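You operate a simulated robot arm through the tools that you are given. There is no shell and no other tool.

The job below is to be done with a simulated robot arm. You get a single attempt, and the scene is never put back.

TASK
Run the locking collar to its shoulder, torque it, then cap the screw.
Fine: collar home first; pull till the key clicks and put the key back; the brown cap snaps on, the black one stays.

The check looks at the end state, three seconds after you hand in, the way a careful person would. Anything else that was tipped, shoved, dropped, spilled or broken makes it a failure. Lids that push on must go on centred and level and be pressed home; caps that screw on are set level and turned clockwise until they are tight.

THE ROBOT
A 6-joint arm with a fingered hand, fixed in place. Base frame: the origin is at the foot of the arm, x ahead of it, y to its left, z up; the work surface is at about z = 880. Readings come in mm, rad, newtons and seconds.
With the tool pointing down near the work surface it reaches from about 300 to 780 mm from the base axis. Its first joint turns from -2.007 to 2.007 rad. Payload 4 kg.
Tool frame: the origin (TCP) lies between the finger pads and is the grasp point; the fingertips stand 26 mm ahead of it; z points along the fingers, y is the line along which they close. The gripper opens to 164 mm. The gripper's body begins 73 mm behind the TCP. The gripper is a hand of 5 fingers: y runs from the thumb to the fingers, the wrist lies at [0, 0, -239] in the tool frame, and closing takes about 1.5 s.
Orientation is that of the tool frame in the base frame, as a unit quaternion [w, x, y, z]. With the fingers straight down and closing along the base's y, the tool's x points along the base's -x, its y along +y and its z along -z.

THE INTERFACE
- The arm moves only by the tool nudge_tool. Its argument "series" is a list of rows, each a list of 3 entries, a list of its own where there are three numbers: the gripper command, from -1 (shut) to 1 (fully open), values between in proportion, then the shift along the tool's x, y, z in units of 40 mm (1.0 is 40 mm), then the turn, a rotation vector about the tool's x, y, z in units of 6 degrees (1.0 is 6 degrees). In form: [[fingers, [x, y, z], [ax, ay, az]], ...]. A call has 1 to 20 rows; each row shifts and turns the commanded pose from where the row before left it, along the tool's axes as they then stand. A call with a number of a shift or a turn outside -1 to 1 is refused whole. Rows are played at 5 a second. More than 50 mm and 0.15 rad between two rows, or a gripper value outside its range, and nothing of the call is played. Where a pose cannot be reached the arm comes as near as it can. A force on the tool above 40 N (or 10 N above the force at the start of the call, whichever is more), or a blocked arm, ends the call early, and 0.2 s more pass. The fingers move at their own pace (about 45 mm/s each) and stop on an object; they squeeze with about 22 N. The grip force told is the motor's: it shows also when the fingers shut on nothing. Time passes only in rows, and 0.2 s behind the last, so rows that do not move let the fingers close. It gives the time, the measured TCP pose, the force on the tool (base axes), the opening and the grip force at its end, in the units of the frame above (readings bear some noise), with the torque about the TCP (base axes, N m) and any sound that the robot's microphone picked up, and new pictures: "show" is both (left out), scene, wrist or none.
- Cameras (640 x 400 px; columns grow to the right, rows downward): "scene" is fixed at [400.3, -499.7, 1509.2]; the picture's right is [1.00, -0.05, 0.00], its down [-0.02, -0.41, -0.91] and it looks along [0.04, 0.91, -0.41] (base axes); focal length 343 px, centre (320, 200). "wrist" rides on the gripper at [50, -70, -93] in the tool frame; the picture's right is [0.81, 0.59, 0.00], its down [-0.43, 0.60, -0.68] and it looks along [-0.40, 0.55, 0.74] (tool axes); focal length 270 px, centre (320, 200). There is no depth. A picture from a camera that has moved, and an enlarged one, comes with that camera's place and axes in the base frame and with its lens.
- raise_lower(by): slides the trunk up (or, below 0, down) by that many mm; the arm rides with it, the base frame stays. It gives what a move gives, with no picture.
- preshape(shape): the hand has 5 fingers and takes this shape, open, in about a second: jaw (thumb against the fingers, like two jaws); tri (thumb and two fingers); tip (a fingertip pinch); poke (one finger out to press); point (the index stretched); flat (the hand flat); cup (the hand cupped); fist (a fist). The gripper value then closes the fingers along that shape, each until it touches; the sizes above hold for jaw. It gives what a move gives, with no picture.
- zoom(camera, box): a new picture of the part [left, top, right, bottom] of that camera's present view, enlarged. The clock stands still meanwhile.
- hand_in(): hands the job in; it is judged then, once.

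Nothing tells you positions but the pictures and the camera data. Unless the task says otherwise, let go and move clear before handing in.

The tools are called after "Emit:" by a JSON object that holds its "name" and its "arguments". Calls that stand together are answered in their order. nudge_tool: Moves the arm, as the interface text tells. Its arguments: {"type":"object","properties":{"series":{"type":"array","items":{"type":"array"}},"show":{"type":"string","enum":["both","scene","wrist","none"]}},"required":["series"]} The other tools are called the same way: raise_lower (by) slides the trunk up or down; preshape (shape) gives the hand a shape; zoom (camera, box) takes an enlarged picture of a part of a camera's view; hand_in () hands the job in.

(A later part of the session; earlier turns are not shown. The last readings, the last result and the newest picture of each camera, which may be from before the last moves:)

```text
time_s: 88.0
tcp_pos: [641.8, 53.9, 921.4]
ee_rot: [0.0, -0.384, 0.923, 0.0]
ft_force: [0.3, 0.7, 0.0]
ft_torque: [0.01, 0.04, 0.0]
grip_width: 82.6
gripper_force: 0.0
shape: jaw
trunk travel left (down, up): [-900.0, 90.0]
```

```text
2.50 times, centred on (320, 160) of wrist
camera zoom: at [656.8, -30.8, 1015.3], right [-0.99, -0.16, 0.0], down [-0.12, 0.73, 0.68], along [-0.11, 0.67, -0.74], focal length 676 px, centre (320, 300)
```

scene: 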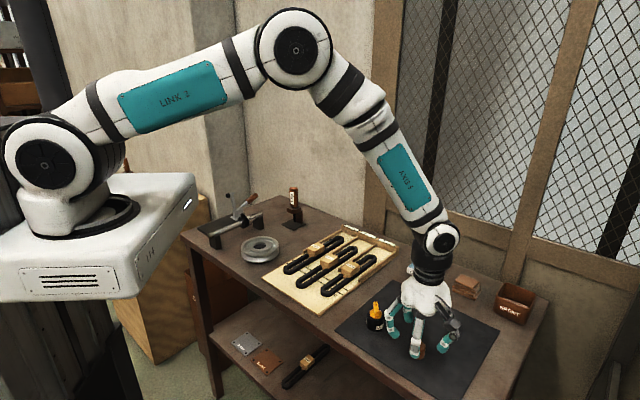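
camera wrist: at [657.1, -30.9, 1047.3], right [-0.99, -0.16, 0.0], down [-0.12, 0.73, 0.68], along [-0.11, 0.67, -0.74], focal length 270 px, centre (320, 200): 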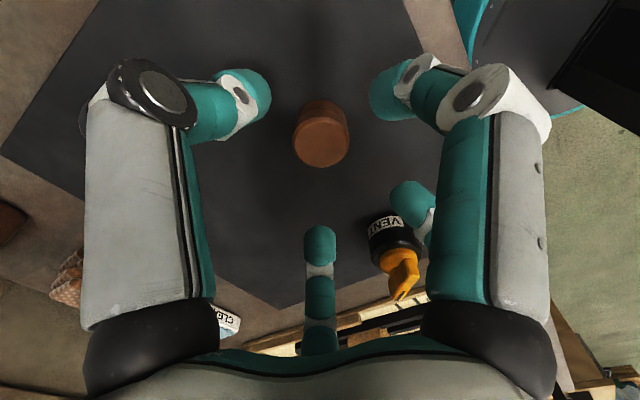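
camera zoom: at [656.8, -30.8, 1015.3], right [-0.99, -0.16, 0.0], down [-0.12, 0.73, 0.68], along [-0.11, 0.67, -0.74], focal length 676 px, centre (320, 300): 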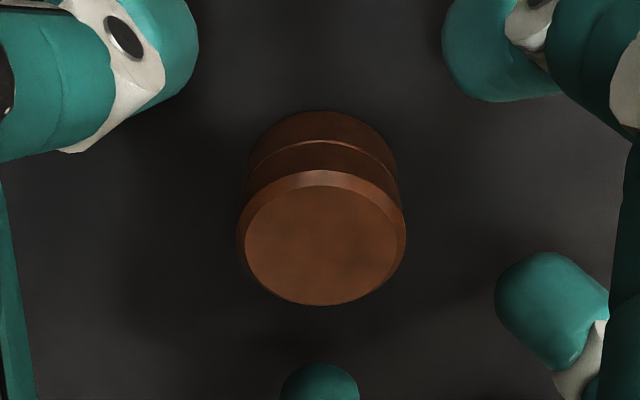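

Emit:
{"name": "nudge_tool", "arguments": {"series": [[-0.9, [0, 0, 0], [0, 0, 0]], [-0.9, [0, 0, 0], [0, 0, 0]], [-0.9, [0, 0, 0], [0, 0, 0]], [-0.9, [0, 0, 0], [0, 0, 0]], [-0.9, [0, 0, 0], [0, 0, 0]], [-0.9, [0, 0, 0], [0, 0, 0]]]}}

Emit:
{"name": "zoom", "arguments": {"camera": "scene", "box": [370, 300, 470, 380]}}

Emit:
{"name": "zoom", "arguments": {"camera": "wrist", "box": [220, 80, 420, 240]}}

```text
time_s: 89.4
tcp_pos: [642.2, 54.8, 921.2]
ee_rot: [0.0, -0.384, 0.923, 0.001]
ft_force: [0.5, 0.3, 0.6]
ft_torque: [0.01, 0.0, 0.04]
grip_width: 28.1
gripper_force: 22.0
shape: jaw
trunk travel left (down, up): [-900.0, 90.0]
camera wrist: at [656.7, -30.8, 1015.3], right [-0.99, -0.16, 0.0], down [-0.12, 0.73, 0.68], along [-0.11, 0.67, -0.74], focal length 270 px, centre (320, 200)
```

scene: 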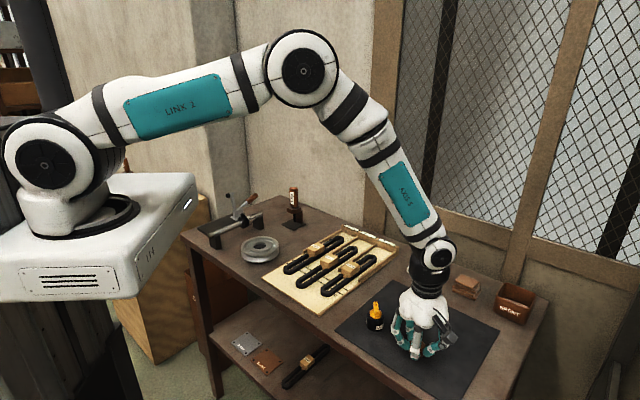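
wrist: 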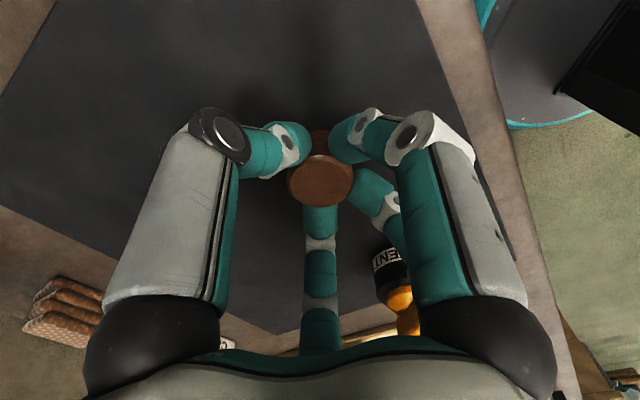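

```text
5.00 times, centred on (420, 340) of scene
camera zoom: at [400.3, -499.7, 1509.2], right [1.0, -0.05, 0.0], down [-0.02, -0.41, -0.91], along [0.04, 0.91, -0.41], focal length 1716 px, centre (-180, -500)
```

zoom: 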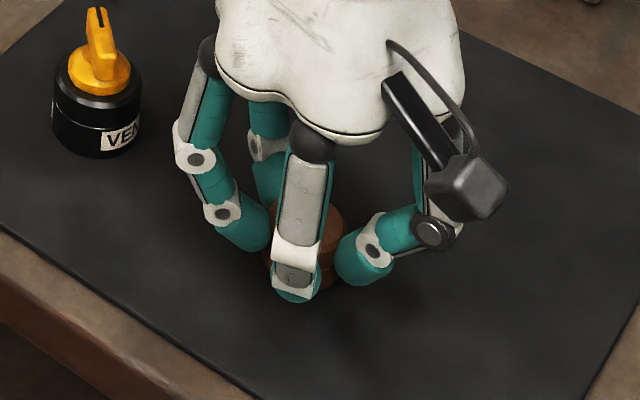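

```text
2.50 times, centred on (320, 160) of wrist
camera zoom: at [656.7, -30.8, 1015.3], right [-0.99, -0.16, 0.0], down [-0.12, 0.73, 0.68], along [-0.11, 0.67, -0.74], focal length 676 px, centre (320, 300)
```

zoom: 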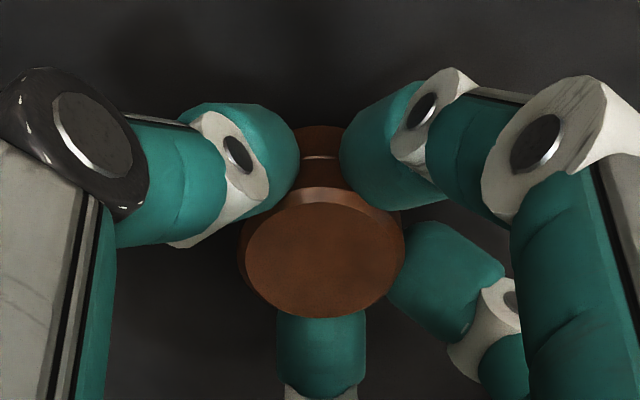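

The brown cap is gripped level. I'll lift it straight up and carry it high over to the collar screw.

Emit:
{"name": "nudge_tool", "arguments": {"series": [[-0.9, [0, 0, -0.25], [0, 0, 0]], [-0.9, [0, 0, -0.5], [0, 0, 0]], [-0.9, [0, 0, -1], [0, 0, 0]], [-0.9, [0, 0, -1], [0, 0, 0]], [-0.9, [0, 0, -1], [0, 0, 0]], [-0.9, [0, 0, -1], [0, 0, 0]], [-0.9, [0, 0, 0], [0, 0, 0]]]}}

Emit:
{"name": "zoom", "arguments": {"camera": "scene", "box": [370, 240, 480, 340]}}

```text
time_s: 91.0
tcp_pos: [643.0, 54.7, 1112.7]
ee_rot: [-0.001, -0.384, 0.923, 0.0]
ft_force: [0.0, 0.3, -0.3]
ft_torque: [0.02, 0.04, 0.0]
grip_width: 28.0
gripper_force: 21.9
shape: jaw
trunk travel left (down, up): [-900.0, 90.0]
camera wrist: at [657.3, -30.4, 1205.8], right [-0.99, -0.16, 0.0], down [-0.12, 0.73, 0.68], along [-0.11, 0.67, -0.74], focal length 270 px, centre (320, 200)
```

scene: 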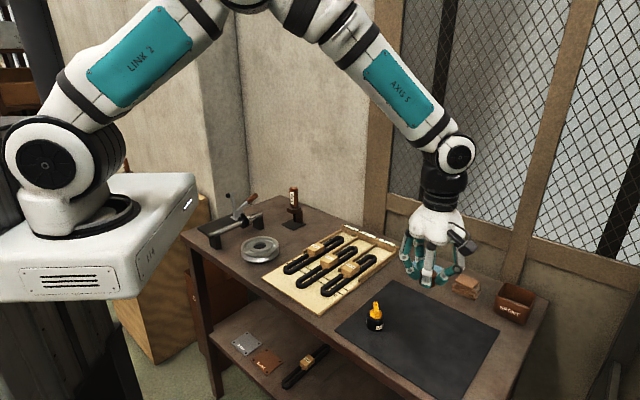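
wrist: 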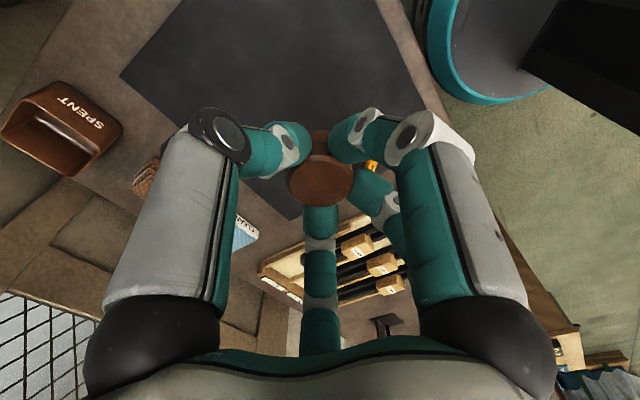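

```text
4.00 times, centred on (425, 290) of scene
camera zoom: at [400.3, -499.7, 1509.2], right [1.0, -0.05, 0.0], down [-0.02, -0.41, -0.91], along [0.04, 0.91, -0.41], focal length 1373 px, centre (-100, -160)
```

zoom: 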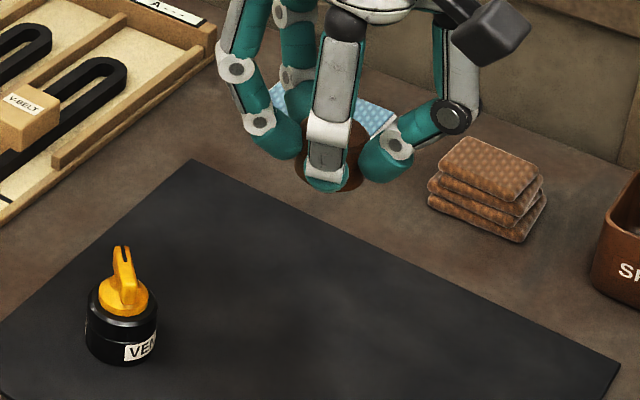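

Emit:
{"name": "nudge_tool", "arguments": {"series": [[-0.9, [-0.095, 0.966, 0], [0, 0, 0]], [-0.9, [-0.095, 0.966, 0], [0, 0, 0]], [-0.9, [-0.095, 0.966, 0], [0, 0, 0]], [-0.9, [-0.095, 0.966, 0], [0, 0, 0]], [-0.9, [-0.095, 0.966, 0], [0, 0, 0]], [-0.9, [-0.095, 0.966, 0], [0, 0, 0]], [-0.9, [-0.095, 0.966, 0], [0, 0, 0]], [-0.9, [-0.095, 0.966, 0], [0, 0, 0]], [-0.9, [-0.095, 0.966, 0], [0, 0, 0]], [-0.9, [-0.095, 0.966, 0], [0, 0, 0]], [-0.9, [-0.095, 0.966, 0], [0, 0, 0]], [-0.9, [-0.095, 0.966, 0], [0, 0, 0]], [-0.9, [-0.095, 0.966, 0], [0, 0, 0]], [-0.9, [-0.095, 0.966, 0], [0, 0, 0]], [-0.9, [-0.095, 0.966, 0], [0, 0, 0]], [-0.9, [-0.095, 0.966, 0], [0, 0, 0]], [-0.9, [-0.095, 0.966, 0], [0, 0, 0]], [-0.9, [-0.095, 0.966, 0], [0, 0, 0]], [-0.9, [-0.095, 0.966, 0], [0, 0, 0]], [-0.9, [0, 0, 0], [0, 0, 0]]]}}

Emit:
{"name": "zoom", "arguments": {"camera": "wrist", "box": [270, 30, 370, 110]}}

Emit:
{"name": "zoom", "arguments": {"camera": "scene", "box": [215, 170, 285, 245]}}

```text
time_s: 95.2
tcp_pos: [174.5, 622.2, 1112.8]
ee_rot: [-0.001, -0.384, 0.924, 0.0]
ft_force: [0.1, -0.2, -0.1]
ft_torque: [0.01, 0.02, 0.05]
grip_width: 28.1
gripper_force: 21.3
shape: jaw
trunk travel left (down, up): [-900.0, 90.0]
camera wrist: at [188.4, 537.2, 1205.9], right [-0.99, -0.16, 0.0], down [-0.12, 0.73, 0.68], along [-0.11, 0.67, -0.74], focal length 270 px, centre (320, 200)
```

scene: 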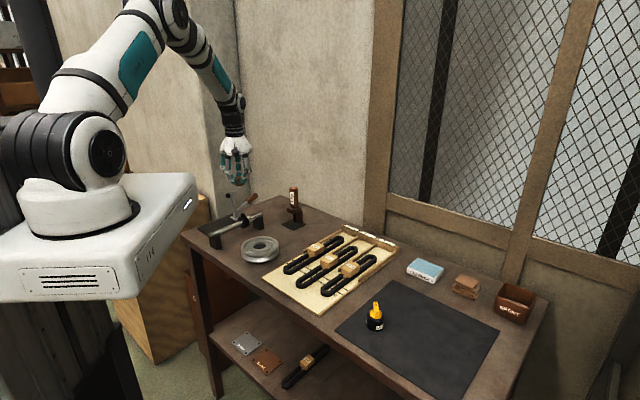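
wrist: 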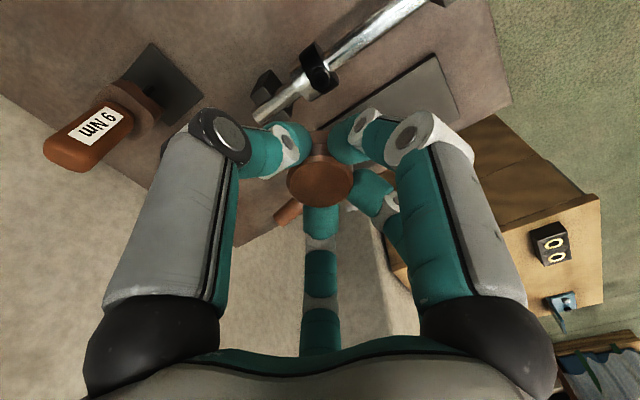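

```text
5.00 times, centred on (320, 70) of wrist
camera zoom: at [188.4, 537.2, 1205.9], right [-0.99, -0.16, 0.0], down [-0.12, 0.73, 0.68], along [-0.11, 0.67, -0.74], focal length 1351 px, centre (320, 850)
```

zoom: 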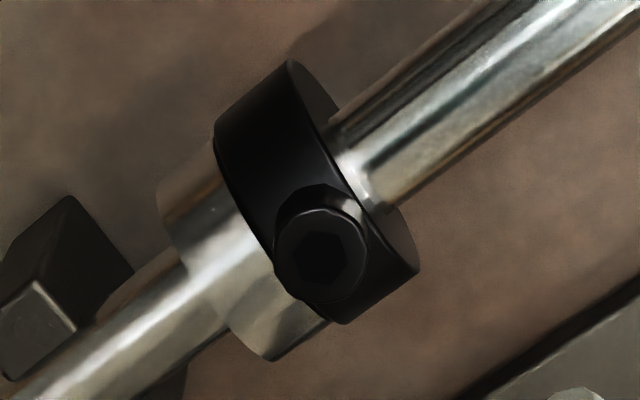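

```text
5.33 times, centred on (250, 208) of scene
camera zoom: at [400.3, -499.7, 1509.2], right [1.0, -0.05, 0.0], down [-0.02, -0.41, -0.91], along [0.04, 0.91, -0.41], focal length 1831 px, centre (693, 160)
```

zoom: 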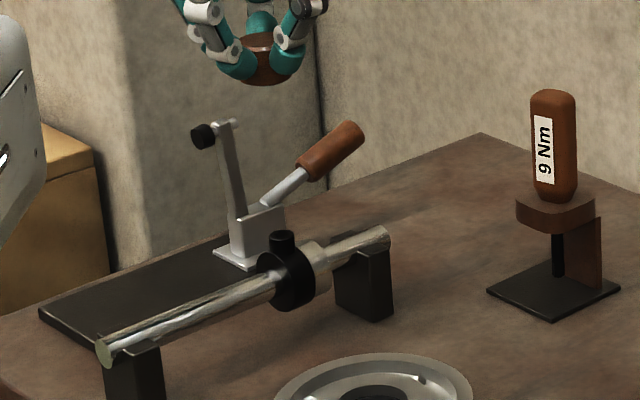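

The screw is visible below the cap; I'm within ~1 mm. I'll make a small correction and lower to just above the screw, then check alignment in both views.

Emit:
{"name": "nudge_tool", "arguments": {"series": [[-0.9, [-0.0265, 0.009, 0], [0, 0, 0]], [-0.9, [0, 0, 0.6], [0, 0, 0]], [-0.9, [0, 0, 0.6], [0, 0, 0]], [-0.9, [0, 0, 0.6], [0, 0, 0]], [-0.9, [0, 0, 0.5], [0, 0, 0]], [-0.9, [0, 0, 0.25], [0, 0, 0]], [-0.9, [0, 0, 0], [0, 0, 0]], [-0.9, [0, 0, 0], [0, 0, 0]]]}}

Emit:
{"name": "zoom", "arguments": {"camera": "wrist", "box": [260, 80, 380, 180]}}

Emit:
{"name": "zoom", "arguments": {"camera": "scene", "box": [232, 195, 262, 220]}}

```text
time_s: 97.0
tcp_pos: [175.1, 624.8, 1010.1]
ee_rot: [0.0, -0.383, 0.924, 0.0]
ft_force: [0.2, 0.5, 0.1]
ft_torque: [0.01, -0.01, 0.01]
grip_width: 28.3
gripper_force: 21.9
shape: jaw
trunk travel left (down, up): [-900.0, 90.0]
camera wrist: at [189.1, 539.5, 1103.7], right [-0.99, -0.16, 0.0], down [-0.12, 0.73, 0.68], along [-0.11, 0.67, -0.74], focal length 270 px, centre (320, 200)
```

scene: 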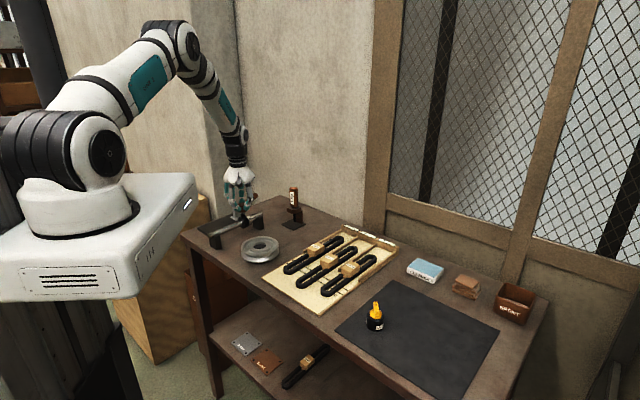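
wrist: 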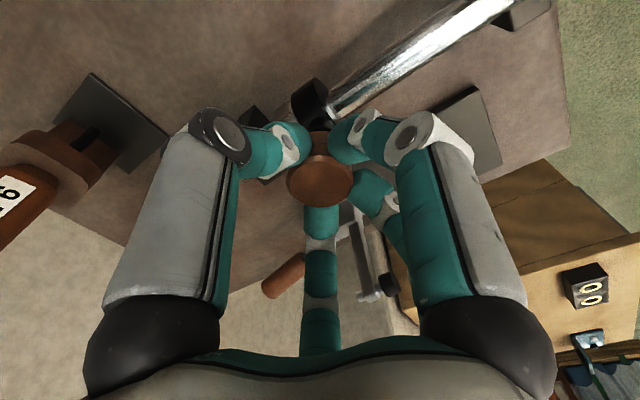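

```text
4.00 times, centred on (320, 130) of wrist
camera zoom: at [189.1, 539.5, 1103.7], right [-0.99, -0.16, 0.0], down [-0.12, 0.73, 0.68], along [-0.11, 0.67, -0.74], focal length 1081 px, centre (320, 480)
```

zoom: 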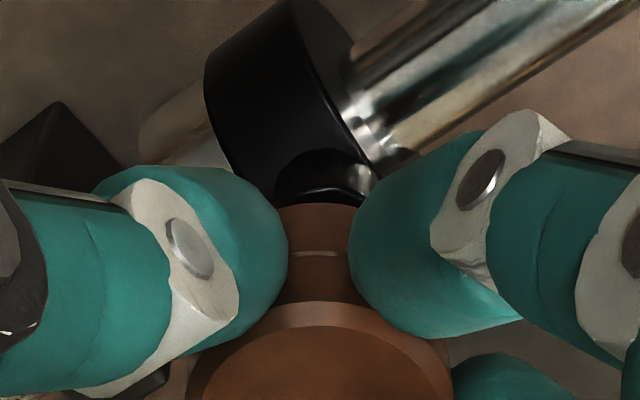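

```text
16.00 times, centred on (247, 208) of scene
camera zoom: at [400.3, -499.7, 1509.2], right [1.0, -0.05, 0.0], down [-0.02, -0.41, -0.91], along [0.04, 0.91, -0.41], focal length 5492 px, centre (1488, 80)
```

zoom: 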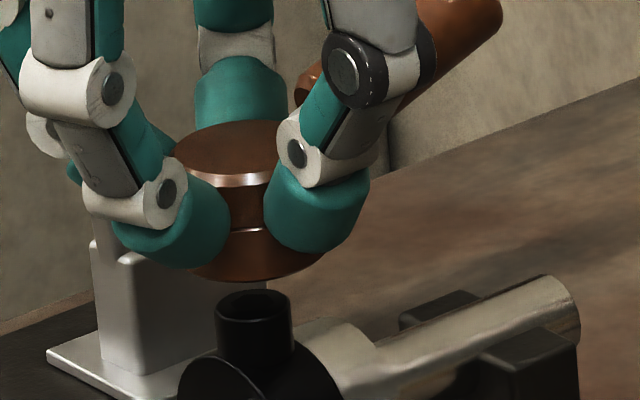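

The cap sits ~14 mm above the screw, aligned to within about 1 mm. I'll apply a −0.7/−0.4 mm correction, lower further and recheck.

Emit:
{"name": "nudge_tool", "arguments": {"series": [[-0.9, [0.0195, 0.005, 0], [0, 0, 0]], [-0.9, [0, 0, 0.12], [0, 0, 0]], [-0.9, [0, 0, 0.12], [0, 0, 0]], [-0.9, [0, 0, 0], [0, 0, 0]], [-0.9, [0, 0, 0], [0, 0, 0]]], "show": "none"}}

Emit:
{"name": "zoom", "arguments": {"camera": "wrist", "box": [260, 80, 380, 180]}}

Emit:
{"name": "zoom", "arguments": {"camera": "scene", "box": [232, 195, 262, 220]}}

```text
time_s: 98.2
tcp_pos: [172.7, 623.9, 1000.7]
ee_rot: [-0.001, -0.383, 0.924, 0.001]
ft_force: [0.2, -0.2, -0.2]
ft_torque: [-0.01, -0.01, 0.03]
grip_width: 28.1
gripper_force: 21.8
shape: jaw
trunk travel left (down, up): [-900.0, 90.0]
```

```text
4.00 times, centred on (320, 130) of wrist
camera zoom: at [187.9, 538.8, 1093.9], right [-0.99, -0.16, 0.0], down [-0.12, 0.73, 0.68], along [-0.11, 0.67, -0.74], focal length 1081 px, centre (320, 480)
```

zoom: 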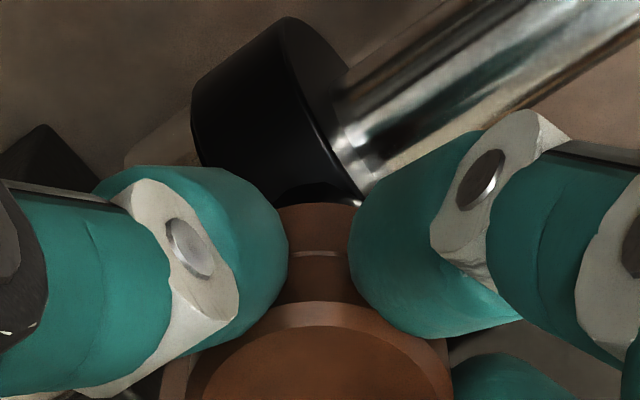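

```text
16.00 times, centred on (247, 208) of scene
camera zoom: at [400.3, -499.7, 1509.2], right [1.0, -0.05, 0.0], down [-0.02, -0.41, -0.91], along [0.04, 0.91, -0.41], focal length 5492 px, centre (1488, 80)
```

zoom: 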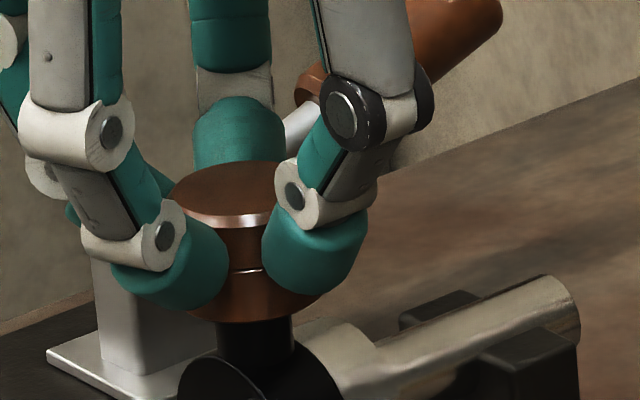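

Aligned in both views with ~5 mm to go. I'll lower in small steps and watch for contact.

Emit:
{"name": "nudge_tool", "arguments": {"series": [[-0.9, [0, 0, 0.05], [0, 0, 0]], [-0.9, [0, 0, 0.05], [0, 0, 0]], [-0.9, [0, 0, 0], [0, 0, 0]]], "show": "none"}}

Emit:
{"name": "nudge_tool", "arguments": {"series": [[-0.9, [0, 0, 0.025], [0, 0, 0]], [-0.9, [0, 0, 0.025], [0, 0, 0]], [-0.9, [0, 0, 0], [0, 0, 0]]], "show": "none"}}

Emit:
{"name": "zoom", "arguments": {"camera": "scene", "box": [232, 195, 262, 220]}}

```text
time_s: 99.0
tcp_pos: [173.4, 625.0, 998.0]
ee_rot: [0.001, -0.383, 0.924, 0.001]
ft_force: [1.3, 0.6, 14.9]
ft_torque: [-0.19, -0.05, 0.03]
grip_width: 28.5
gripper_force: 22.5
shape: jaw
trunk travel left (down, up): [-900.0, 90.0]
```

```text
time_s: 99.8
tcp_pos: [172.5, 625.2, 996.1]
ee_rot: [0.001, -0.384, 0.923, 0.002]
ft_force: [1.6, 4.2, 26.5]
ft_torque: [-0.24, -0.21, 0.02]
grip_width: 29.3
gripper_force: 22.2
shape: jaw
trunk travel left (down, up): [-900.0, 90.0]
```

```text
16.00 times, centred on (247, 208) of scene
camera zoom: at [400.3, -499.7, 1509.2], right [1.0, -0.05, 0.0], down [-0.02, -0.41, -0.91], along [0.04, 0.91, -0.41], focal length 5492 px, centre (1488, 80)
```

zoom: 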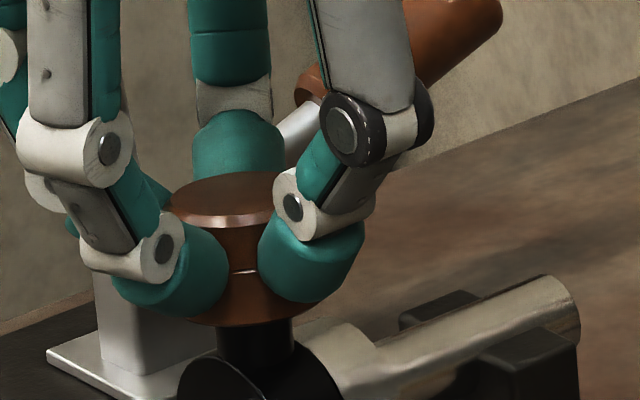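

The cap touched down about 4 mm early, and the torque reading puts the contact on the −y side. Combining that with the earlier key positions, the screw's true axis is nearer (175.5,618.4), since the wrist camera reads a few mm too far in +y. I'll lift off, shift about (+1.2,−5.2) mm and check.

Emit:
{"name": "nudge_tool", "arguments": {"series": [[-0.9, [0, 0, -0.1], [0, 0, 0]], [-0.9, [0, 0, -0.15], [0, 0, 0]], [-0.9, [0, 0, -0.1], [0, 0, 0]], [-0.9, [0.07, -0.112, 0], [0, 0, 0]], [-0.9, [0, 0, 0], [0, 0, 0]], [-0.9, [0, 0, 0], [0, 0, 0]]]}}

Emit:
{"name": "zoom", "arguments": {"camera": "wrist", "box": [240, 80, 400, 240]}}

Emit:
{"name": "zoom", "arguments": {"camera": "scene", "box": [232, 195, 262, 220]}}

```text
time_s: 101.2
tcp_pos: [175.5, 617.9, 1008.9]
ee_rot: [0.0, -0.383, 0.924, 0.0]
ft_force: [0.3, 0.2, 0.0]
ft_torque: [-0.01, -0.03, -0.01]
grip_width: 28.8
gripper_force: 21.9
shape: jaw
trunk travel left (down, up): [-900.0, 90.0]
camera wrist: at [189.1, 533.2, 1101.9], right [-0.99, -0.16, 0.0], down [-0.12, 0.73, 0.68], along [-0.11, 0.67, -0.74], focal length 270 px, centre (320, 200)
```

scene: 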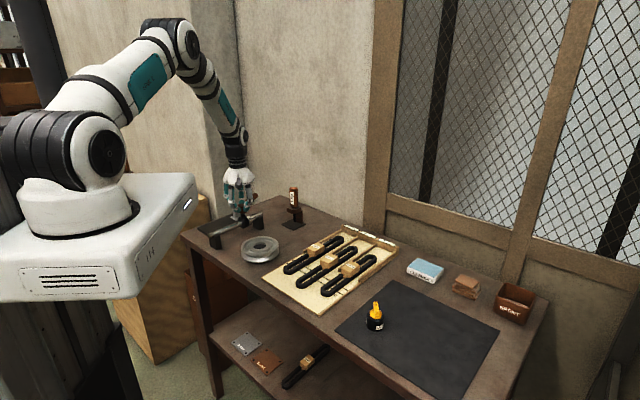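
wrist: 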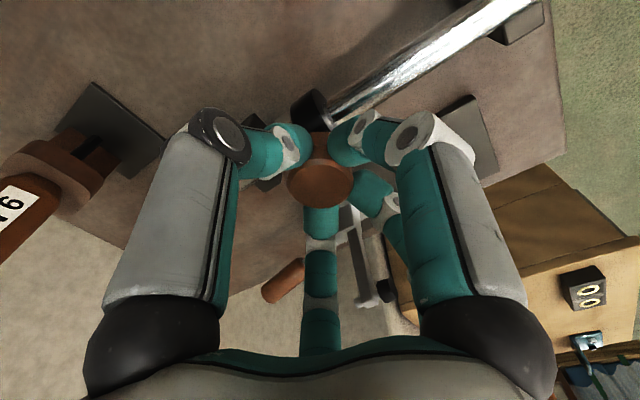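

```text
2.50 times, centred on (320, 160) of wrist
camera zoom: at [189.1, 533.2, 1101.9], right [-0.99, -0.16, 0.0], down [-0.12, 0.73, 0.68], along [-0.11, 0.67, -0.74], focal length 676 px, centre (320, 300)
```

zoom: 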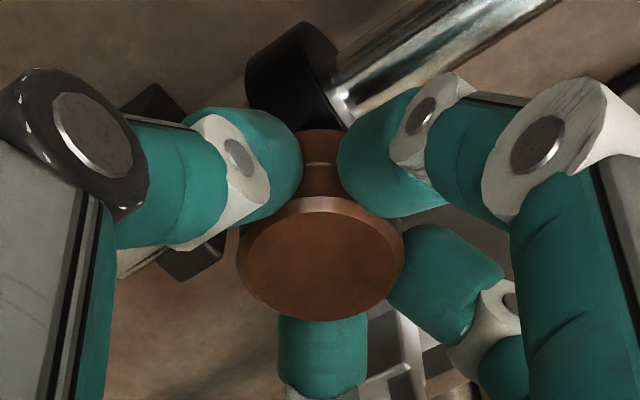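

```text
16.00 times, centred on (247, 208) of scene
camera zoom: at [400.3, -499.7, 1509.2], right [1.0, -0.05, 0.0], down [-0.02, -0.41, -0.91], along [0.04, 0.91, -0.41], focal length 5492 px, centre (1488, 80)
```

zoom: 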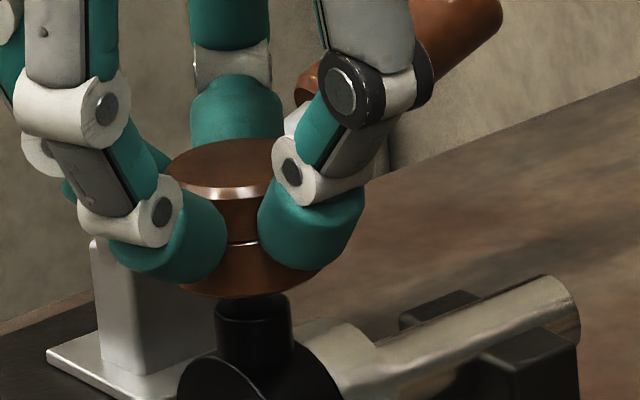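

I'll take a tight look at the cap's lower edge against the screw to measure the remaining offset.

Emit:
{"name": "zoom", "arguments": {"camera": "scene", "box": [227, 202, 267, 227]}}

```text
16.00 times, centred on (247, 214) of scene
camera zoom: at [400.3, -499.7, 1509.2], right [1.0, -0.05, 0.0], down [-0.02, -0.41, -0.91], along [0.04, 0.91, -0.41], focal length 5492 px, centre (1488, -32)
```

zoom: 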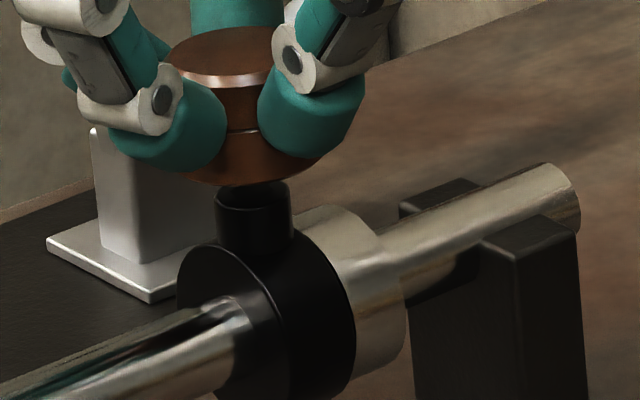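

Measured: the cap still needs about +1.6 mm in x and −2.8 mm in y. This agrees with the key-based estimate of the screw axis at about (176,618). Applying it and lowering to just above the rim.

Emit:
{"name": "nudge_tool", "arguments": {"series": [[-0.9, [0.021, -0.078, 0], [0, 0, 0]], [-0.9, [0, 0, 0.08], [0, 0, 0]], [-0.9, [0, 0, 0.08], [0, 0, 0]], [-0.9, [0, 0, 0], [0, 0, 0]], [-0.9, [0, 0, 0], [0, 0, 0]]], "show": "wrist"}}

Emit:
{"name": "zoom", "arguments": {"camera": "scene", "box": [227, 202, 267, 227]}}

```text
time_s: 102.4
tcp_pos: [175.8, 616.5, 1001.8]
ee_rot: [0.0, -0.384, 0.923, 0.0]
ft_force: [-0.6, -0.3, 0.7]
ft_torque: [0.02, 0.01, 0.01]
grip_width: 28.5
gripper_force: 21.6
shape: jaw
trunk travel left (down, up): [-900.0, 90.0]
camera wrist: at [190.7, 530.7, 1095.8], right [-0.99, -0.16, 0.0], down [-0.12, 0.73, 0.68], along [-0.11, 0.67, -0.74], focal length 270 px, centre (320, 200)
```

wrist: 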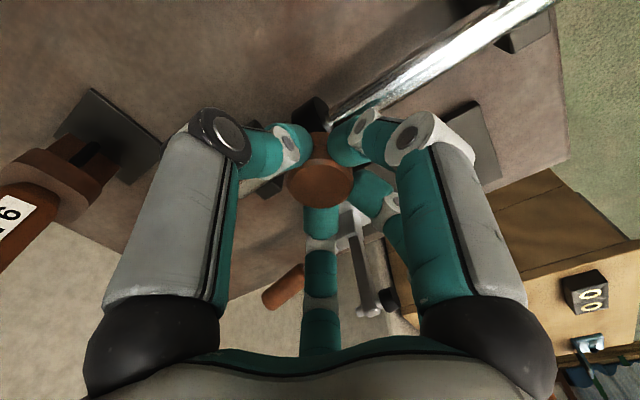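

```text
16.00 times, centred on (247, 214) of scene
camera zoom: at [400.3, -499.7, 1509.2], right [1.0, -0.05, 0.0], down [-0.02, -0.41, -0.91], along [0.04, 0.91, -0.41], focal length 5492 px, centre (1488, -32)
```

zoom: 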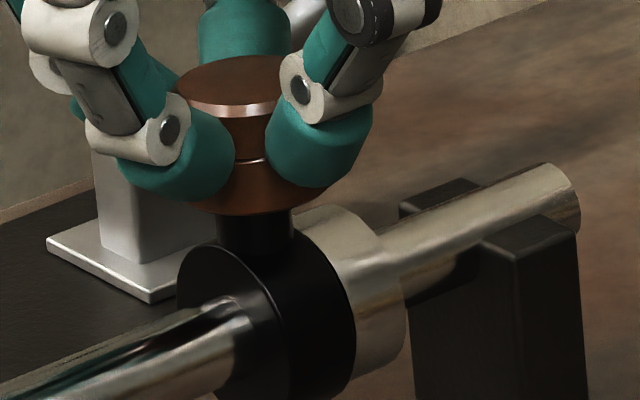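

Now the cap looks centred over the screw in x and depth. Lowering gently with force checks.

Emit:
{"name": "nudge_tool", "arguments": {"series": [[-0.9, [0, 0, 0.04], [0, 0, 0]], [-0.9, [0, 0, 0.04], [0, 0, 0]], [-0.9, [0, 0, 0], [0, 0, 0]]], "show": "none"}}

Emit:
{"name": "zoom", "arguments": {"camera": "scene", "box": [227, 202, 267, 227]}}

```text
time_s: 103.2
tcp_pos: [175.2, 616.0, 998.4]
ee_rot: [0.0, -0.383, 0.924, 0.0]
ft_force: [0.6, -1.1, 4.3]
ft_torque: [0.04, -0.04, -0.02]
grip_width: 28.6
gripper_force: 22.0
shape: jaw
trunk travel left (down, up): [-900.0, 90.0]
```

```text
16.00 times, centred on (247, 214) of scene
camera zoom: at [400.3, -499.7, 1509.2], right [1.0, -0.05, 0.0], down [-0.02, -0.41, -0.91], along [0.04, 0.91, -0.41], focal length 5492 px, centre (1488, -32)
```

zoom: 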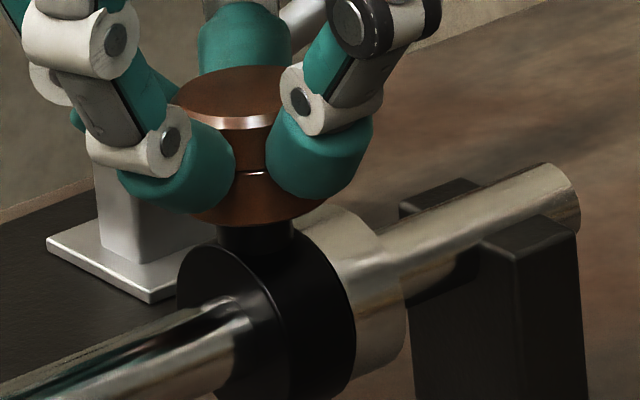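

Emit:
{"name": "nudge_tool", "arguments": {"series": [[-0.9, [0, 0, 0.03], [0, 0, 0]], [-0.9, [0, 0, 0], [0, 0, 0]]], "show": "none"}}

Emit:
{"name": "nudge_tool", "arguments": {"series": [[-0.9, [0, 0, 0], [0, 0, 0]]], "show": "none"}}

Emit:
{"name": "nudge_tool", "arguments": {"series": [[-0.9, [0, 0, 0], [0, 0, 0]]], "show": "none"}}

Emit:
{"name": "zoom", "arguments": {"camera": "scene", "box": [227, 202, 267, 227]}}

```text
time_s: 103.8
tcp_pos: [176.1, 615.3, 998.8]
ee_rot: [0.001, -0.383, 0.924, 0.0]
ft_force: [1.4, -1.0, 11.1]
ft_torque: [0.13, 0.03, 0.02]
grip_width: 28.3
gripper_force: 22.2
shape: jaw
trunk travel left (down, up): [-900.0, 90.0]
```

```text
time_s: 104.2
tcp_pos: [176.3, 617.3, 999.6]
ee_rot: [0.001, -0.383, 0.924, 0.0]
ft_force: [0.9, -1.3, 11.9]
ft_torque: [0.09, 0.02, 0.0]
grip_width: 28.7
gripper_force: 21.9
shape: jaw
trunk travel left (down, up): [-900.0, 90.0]
```

```text
time_s: 104.6
tcp_pos: [175.2, 616.0, 998.5]
ee_rot: [0.001, -0.383, 0.924, -0.001]
ft_force: [1.1, -0.5, 13.1]
ft_torque: [0.13, 0.03, 0.01]
grip_width: 28.6
gripper_force: 21.7
shape: jaw
trunk travel left (down, up): [-900.0, 90.0]
```

```text
16.00 times, centred on (247, 214) of scene
camera zoom: at [400.3, -499.7, 1509.2], right [1.0, -0.05, 0.0], down [-0.02, -0.41, -0.91], along [0.04, 0.91, -0.41], focal length 5492 px, centre (1488, -32)
```

zoom: 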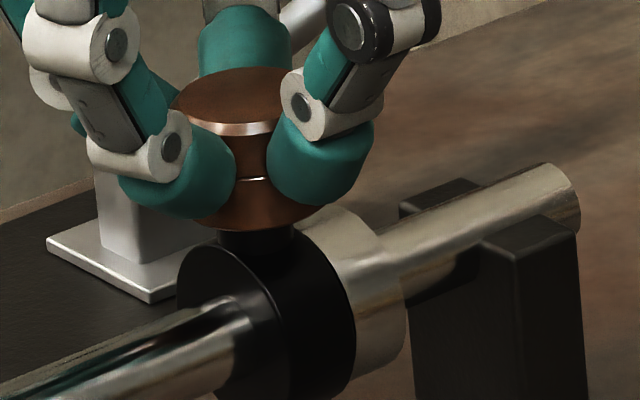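

Contact torque now points to the opposite (+y,−x) side, so I overshot slightly. I'll ease up, shift about (−1.0,+1.8) mm and try again.

Emit:
{"name": "nudge_tool", "arguments": {"series": [[-0.9, [0, 0, -0.06], [0, 0, 0]], [-0.9, [-0.014, 0.0495, 0], [0, 0, 0]], [-0.9, [0, 0, 0.04], [0, 0, 0]], [-0.9, [0, 0, 0.02], [0, 0, 0]], [-0.9, [0, 0, 0], [0, 0, 0]]], "show": "none"}}

Emit:
{"name": "nudge_tool", "arguments": {"series": [[-0.9, [0, 0, 0], [0, 0, 0]]], "show": "none"}}

Emit:
{"name": "nudge_tool", "arguments": {"series": [[-0.9, [0, 0, 0], [0, 0, 0]]], "show": "none"}}

Emit:
{"name": "zoom", "arguments": {"camera": "scene", "box": [227, 202, 267, 227]}}

```text
time_s: 105.8
tcp_pos: [174.3, 617.7, 997.5]
ee_rot: [0.0, -0.384, 0.923, 0.0]
ft_force: [-0.7, 1.4, 1.7]
ft_torque: [0.01, 0.06, 0.02]
grip_width: 28.4
gripper_force: 21.9
shape: jaw
trunk travel left (down, up): [-900.0, 90.0]
```

```text
time_s: 106.2
tcp_pos: [173.8, 618.1, 996.8]
ee_rot: [0.0, -0.384, 0.923, 0.0]
ft_force: [-1.4, 1.0, 2.4]
ft_torque: [0.12, 0.1, 0.04]
grip_width: 28.4
gripper_force: 22.0
shape: jaw
trunk travel left (down, up): [-900.0, 90.0]
```

```text
time_s: 106.6
tcp_pos: [174.8, 616.9, 997.0]
ee_rot: [0.0, -0.384, 0.923, 0.0]
ft_force: [-1.6, 2.0, 1.9]
ft_torque: [0.11, 0.06, -0.03]
grip_width: 28.7
gripper_force: 22.0
shape: jaw
trunk travel left (down, up): [-900.0, 90.0]
```

```text
16.00 times, centred on (247, 214) of scene
camera zoom: at [400.3, -499.7, 1509.2], right [1.0, -0.05, 0.0], down [-0.02, -0.41, -0.91], along [0.04, 0.91, -0.41], focal length 5492 px, centre (1488, -32)
```

zoom: 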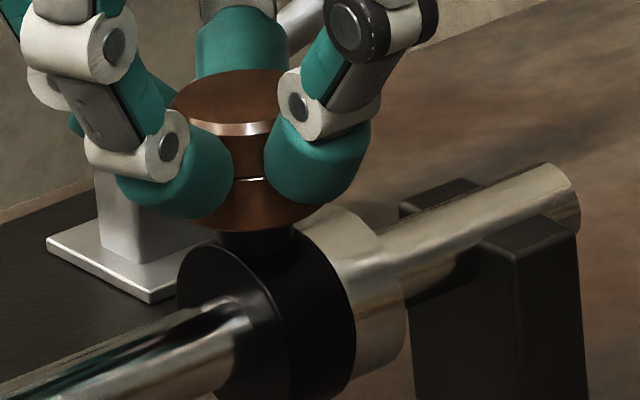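

Force dropped to ~2 N at the same height, so the rim has begun to enter the bore. A small push toward (−x,+y) relieves the side load, then I continue down.

Emit:
{"name": "nudge_tool", "arguments": {"series": [[-0.9, [-0.0035, 0.021, 0], [0, 0, 0]], [-0.9, [0, 0, 0.025], [0, 0, 0]], [-0.9, [0, 0, 0], [0, 0, 0]]], "show": "none"}}

Emit:
{"name": "nudge_tool", "arguments": {"series": [[-0.9, [0, 0, 0.025], [0, 0, 0]], [-0.9, [0, 0, 0], [0, 0, 0]]], "show": "none"}}

Emit:
{"name": "zoom", "arguments": {"camera": "scene", "box": [227, 202, 267, 227]}}

```text
time_s: 107.4
tcp_pos: [174.9, 619.6, 996.7]
ee_rot: [0.0, -0.383, 0.924, 0.0]
ft_force: [-0.8, 0.4, 0.4]
ft_torque: [0.01, 0.0, -0.03]
grip_width: 28.6
gripper_force: 21.8
shape: jaw
trunk travel left (down, up): [-900.0, 90.0]
```

```text
time_s: 108.0
tcp_pos: [174.3, 619.5, 995.1]
ee_rot: [-0.001, -0.383, 0.924, 0.0]
ft_force: [0.0, -0.4, 0.0]
ft_torque: [0.01, 0.0, 0.01]
grip_width: 28.5
gripper_force: 22.2
shape: jaw
trunk travel left (down, up): [-900.0, 90.0]
```

```text
16.00 times, centred on (247, 214) of scene
camera zoom: at [400.3, -499.7, 1509.2], right [1.0, -0.05, 0.0], down [-0.02, -0.41, -0.91], along [0.04, 0.91, -0.41], focal length 5492 px, centre (1488, -32)
```

zoom: 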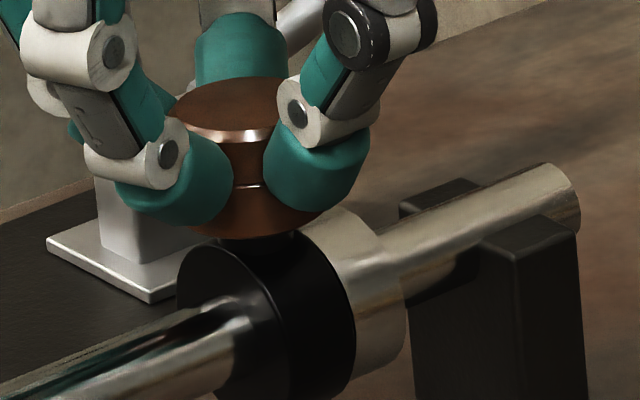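

The cap is sliding over the screw head with no force. I continue down.

Emit:
{"name": "nudge_tool", "arguments": {"series": [[-0.9, [0, 0, 0.03], [0, 0, 0]], [-0.9, [0, 0, 0.03], [0, 0, 0]], [-0.9, [0, 0, 0], [0, 0, 0]]], "show": "none"}}

Emit:
{"name": "zoom", "arguments": {"camera": "scene", "box": [227, 202, 267, 227]}}

```text
time_s: 108.8
tcp_pos: [175.8, 617.8, 992.9]
ee_rot: [-0.001, -0.383, 0.924, -0.001]
ft_force: [-0.2, 0.6, 0.8]
ft_torque: [0.02, -0.02, -0.05]
grip_width: 28.5
gripper_force: 22.2
shape: jaw
trunk travel left (down, up): [-900.0, 90.0]
```

```text
16.00 times, centred on (247, 214) of scene
camera zoom: at [400.3, -499.7, 1509.2], right [1.0, -0.05, 0.0], down [-0.02, -0.41, -0.91], along [0.04, 0.91, -0.41], focal length 5492 px, centre (1488, -32)
```

zoom: 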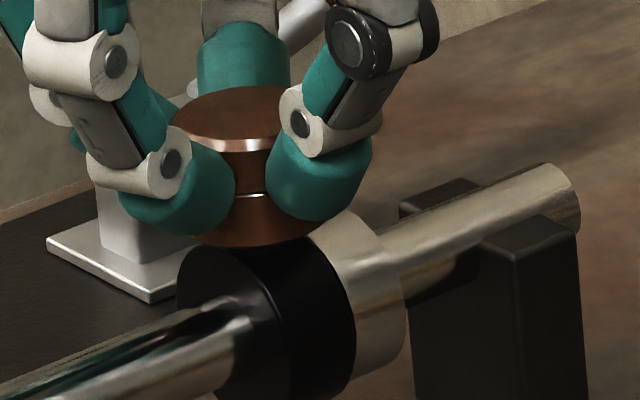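

Emit:
{"name": "nudge_tool", "arguments": {"series": [[-0.9, [0, 0, 0.03], [0, 0, 0]], [-0.9, [0, 0, 0.03], [0, 0, 0]], [-0.9, [0, 0, 0], [0, 0, 0]]], "show": "none"}}

Emit:
{"name": "zoom", "arguments": {"camera": "scene", "box": [227, 202, 267, 227]}}

```text
time_s: 109.6
tcp_pos: [174.9, 617.4, 991.2]
ee_rot: [0.0, -0.384, 0.923, 0.0]
ft_force: [0.2, 0.6, 3.8]
ft_torque: [-0.02, 0.02, -0.02]
grip_width: 28.5
gripper_force: 22.6
shape: jaw
trunk travel left (down, up): [-900.0, 90.0]
```

```text
16.00 times, centred on (247, 214) of scene
camera zoom: at [400.3, -499.7, 1509.2], right [1.0, -0.05, 0.0], down [-0.02, -0.41, -0.91], along [0.04, 0.91, -0.41], focal length 5492 px, centre (1488, -32)
```

zoom: 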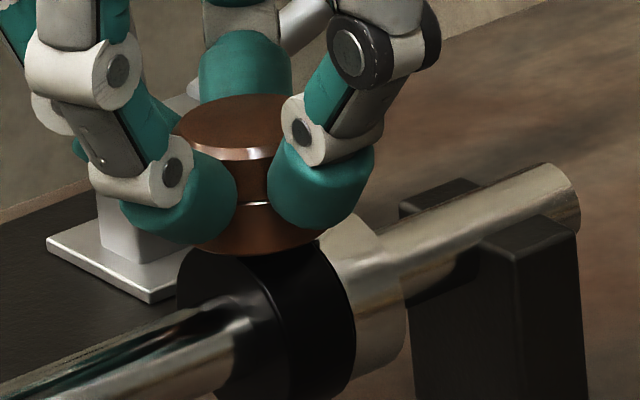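

Light resistance (3.8 N) begins, likely the snap detent. Pressing on in small steps.

Emit:
{"name": "nudge_tool", "arguments": {"series": [[-0.9, [0, 0, 0.03], [0, 0, 0]], [-0.9, [0, 0, 0], [0, 0, 0]]], "show": "none"}}

Emit:
{"name": "nudge_tool", "arguments": {"series": [[-0.9, [0, 0, 0.03], [0, 0, 0]], [-0.9, [0, 0, 0], [0, 0, 0]]], "show": "none"}}

Emit:
{"name": "zoom", "arguments": {"camera": "scene", "box": [227, 202, 267, 227]}}

```text
time_s: 110.2
tcp_pos: [175.0, 617.9, 989.6]
ee_rot: [0.001, -0.383, 0.924, -0.001]
ft_force: [0.0, 0.0, 5.3]
ft_torque: [0.02, 0.0, -0.02]
grip_width: 28.6
gripper_force: 22.4
shape: jaw
trunk travel left (down, up): [-900.0, 90.0]
```

```text
time_s: 110.8
tcp_pos: [175.4, 618.4, 988.0]
ee_rot: [0.001, -0.383, 0.924, -0.001]
ft_force: [0.4, -0.1, 6.5]
ft_torque: [0.0, 0.02, -0.03]
grip_width: 28.6
gripper_force: 22.0
shape: jaw
trunk travel left (down, up): [-900.0, 90.0]
```

```text
16.00 times, centred on (247, 214) of scene
camera zoom: at [400.3, -499.7, 1509.2], right [1.0, -0.05, 0.0], down [-0.02, -0.41, -0.91], along [0.04, 0.91, -0.41], focal length 5492 px, centre (1488, -32)
```

zoom: 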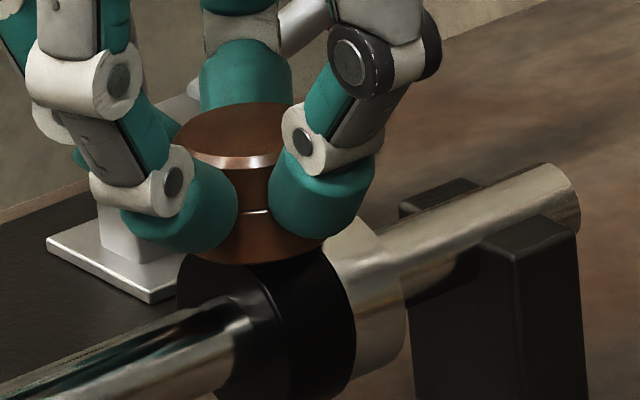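

Resistance rises gently (6.5 N) and the cap keeps moving down level. Continuing to press.

Emit:
{"name": "nudge_tool", "arguments": {"series": [[-0.9, [0, 0, 0.03], [0, 0, 0]], [-0.9, [0, 0, 0], [0, 0, 0]]], "show": "none"}}

Emit:
{"name": "nudge_tool", "arguments": {"series": [[-0.9, [0, 0, 0.03], [0, 0, 0]], [-0.9, [0, 0, 0], [0, 0, 0]]], "show": "none"}}

Emit:
{"name": "zoom", "arguments": {"camera": "scene", "box": [227, 202, 267, 227]}}

```text
time_s: 111.4
tcp_pos: [174.5, 618.2, 989.2]
ee_rot: [0.0, -0.384, 0.924, 0.0]
ft_force: [-0.1, -0.2, 11.3]
ft_torque: [-0.01, -0.01, 0.03]
grip_width: 28.9
gripper_force: 22.4
shape: jaw
trunk travel left (down, up): [-900.0, 90.0]
```

```text
time_s: 112.0
tcp_pos: [175.5, 618.0, 987.9]
ee_rot: [0.001, -0.383, 0.924, 0.002]
ft_force: [2.0, -1.1, 20.5]
ft_torque: [-0.04, -0.05, 0.05]
grip_width: 28.8
gripper_force: 21.6
shape: jaw
trunk travel left (down, up): [-900.0, 90.0]
```

```text
16.00 times, centred on (247, 214) of scene
camera zoom: at [400.3, -499.7, 1509.2], right [1.0, -0.05, 0.0], down [-0.02, -0.41, -0.91], along [0.04, 0.91, -0.41], focal length 5492 px, centre (1488, -32)
```

zoom: 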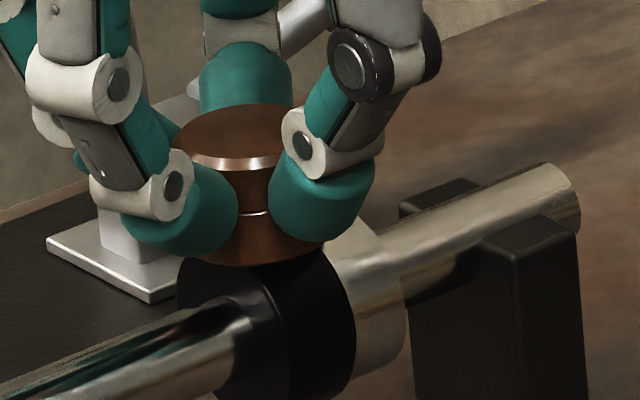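

Resistance rose to 20 N with little movement, near the end of travel. I'll press a bit further to make sure it snaps home.

Emit:
{"name": "nudge_tool", "arguments": {"series": [[-0.9, [0, 0, 0.03], [0, 0, 0]], [-0.9, [0, 0, 0], [0, 0, 0]]], "show": "none"}}

Emit:
{"name": "zoom", "arguments": {"camera": "scene", "box": [227, 202, 267, 227]}}

```text
time_s: 112.6
tcp_pos: [174.0, 619.1, 987.9]
ee_rot: [0.001, -0.384, 0.923, 0.003]
ft_force: [1.9, 1.7, 30.7]
ft_torque: [-0.03, -0.08, -0.03]
grip_width: 29.0
gripper_force: 22.4
shape: jaw
trunk travel left (down, up): [-900.0, 90.0]
```

```text
16.00 times, centred on (247, 214) of scene
camera zoom: at [400.3, -499.7, 1509.2], right [1.0, -0.05, 0.0], down [-0.02, -0.41, -0.91], along [0.04, 0.91, -0.41], focal length 5492 px, centre (1488, -32)
```

zoom: 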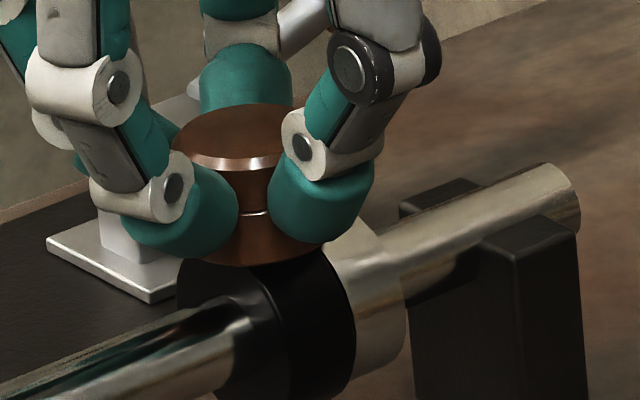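

Emit:
{"name": "nudge_tool", "arguments": {"series": [[-0.9, [0, 0, 0.013], [0, 0, 0]], [-0.9, [0, 0, 0], [0, 0, 0]]], "show": "wrist"}}

```text
time_s: 113.2
tcp_pos: [176.2, 616.6, 987.4]
ee_rot: [0.001, -0.384, 0.923, 0.003]
ft_force: [2.4, 2.1, 37.4]
ft_torque: [-0.02, -0.04, 0.03]
grip_width: 29.3
gripper_force: 21.4
shape: jaw
trunk travel left (down, up): [-900.0, 90.0]
camera wrist: at [189.2, 532.2, 1080.6], right [-0.99, -0.16, 0.0], down [-0.12, 0.72, 0.68], along [-0.11, 0.67, -0.73], focal length 270 px, centre (320, 200)
```

wrist: 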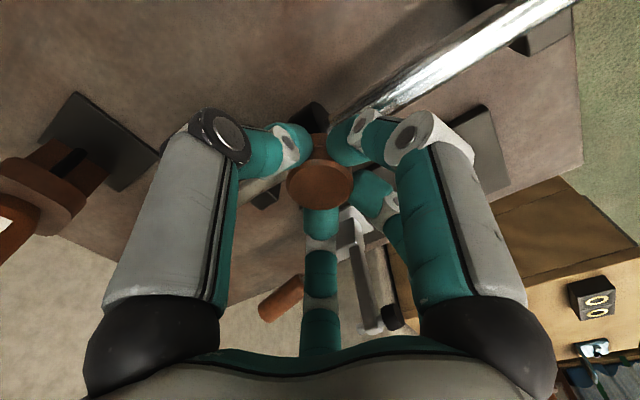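

37 N against a hard stop, so the cap is fully home. I'll back off the pressing force, then open the fingers.

Emit:
{"name": "nudge_tool", "arguments": {"series": [[-0.9, [0, 0, -0.04], [0, 0, 0]], [-0.9, [0, 0, -0.035], [0, 0, 0]], [-0.9, [0, 0, 0], [0, 0, 0]]], "show": "none"}}

Emit:
{"name": "zoom", "arguments": {"camera": "scene", "box": [227, 202, 267, 227]}}

```text
time_s: 114.0
tcp_pos: [174.4, 618.1, 987.3]
ee_rot: [0.001, -0.383, 0.924, 0.0]
ft_force: [2.4, 6.3, 21.3]
ft_torque: [0.16, -0.09, 0.02]
grip_width: 28.7
gripper_force: 22.1
shape: jaw
trunk travel left (down, up): [-900.0, 90.0]
```

```text
16.00 times, centred on (247, 214) of scene
camera zoom: at [400.3, -499.7, 1509.2], right [1.0, -0.05, 0.0], down [-0.02, -0.41, -0.91], along [0.04, 0.91, -0.41], focal length 5492 px, centre (1488, -32)
```

zoom: 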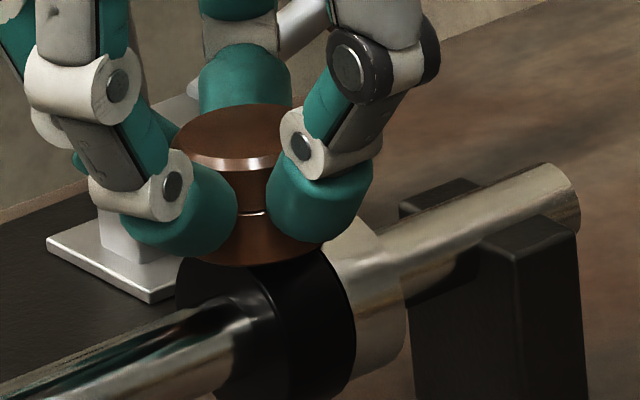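

Emit:
{"name": "nudge_tool", "arguments": {"series": [[-0.9, [0, 0, -0.04], [0, 0, 0]], [-0.9, [0, 0, 0], [0, 0, 0]]], "show": "none"}}

```text
time_s: 114.6
tcp_pos: [174.6, 618.6, 987.9]
ee_rot: [0.0, -0.384, 0.923, -0.001]
ft_force: [0.6, 5.6, 9.5]
ft_torque: [0.17, -0.07, 0.04]
grip_width: 29.0
gripper_force: 21.6
shape: jaw
trunk travel left (down, up): [-900.0, 90.0]
```

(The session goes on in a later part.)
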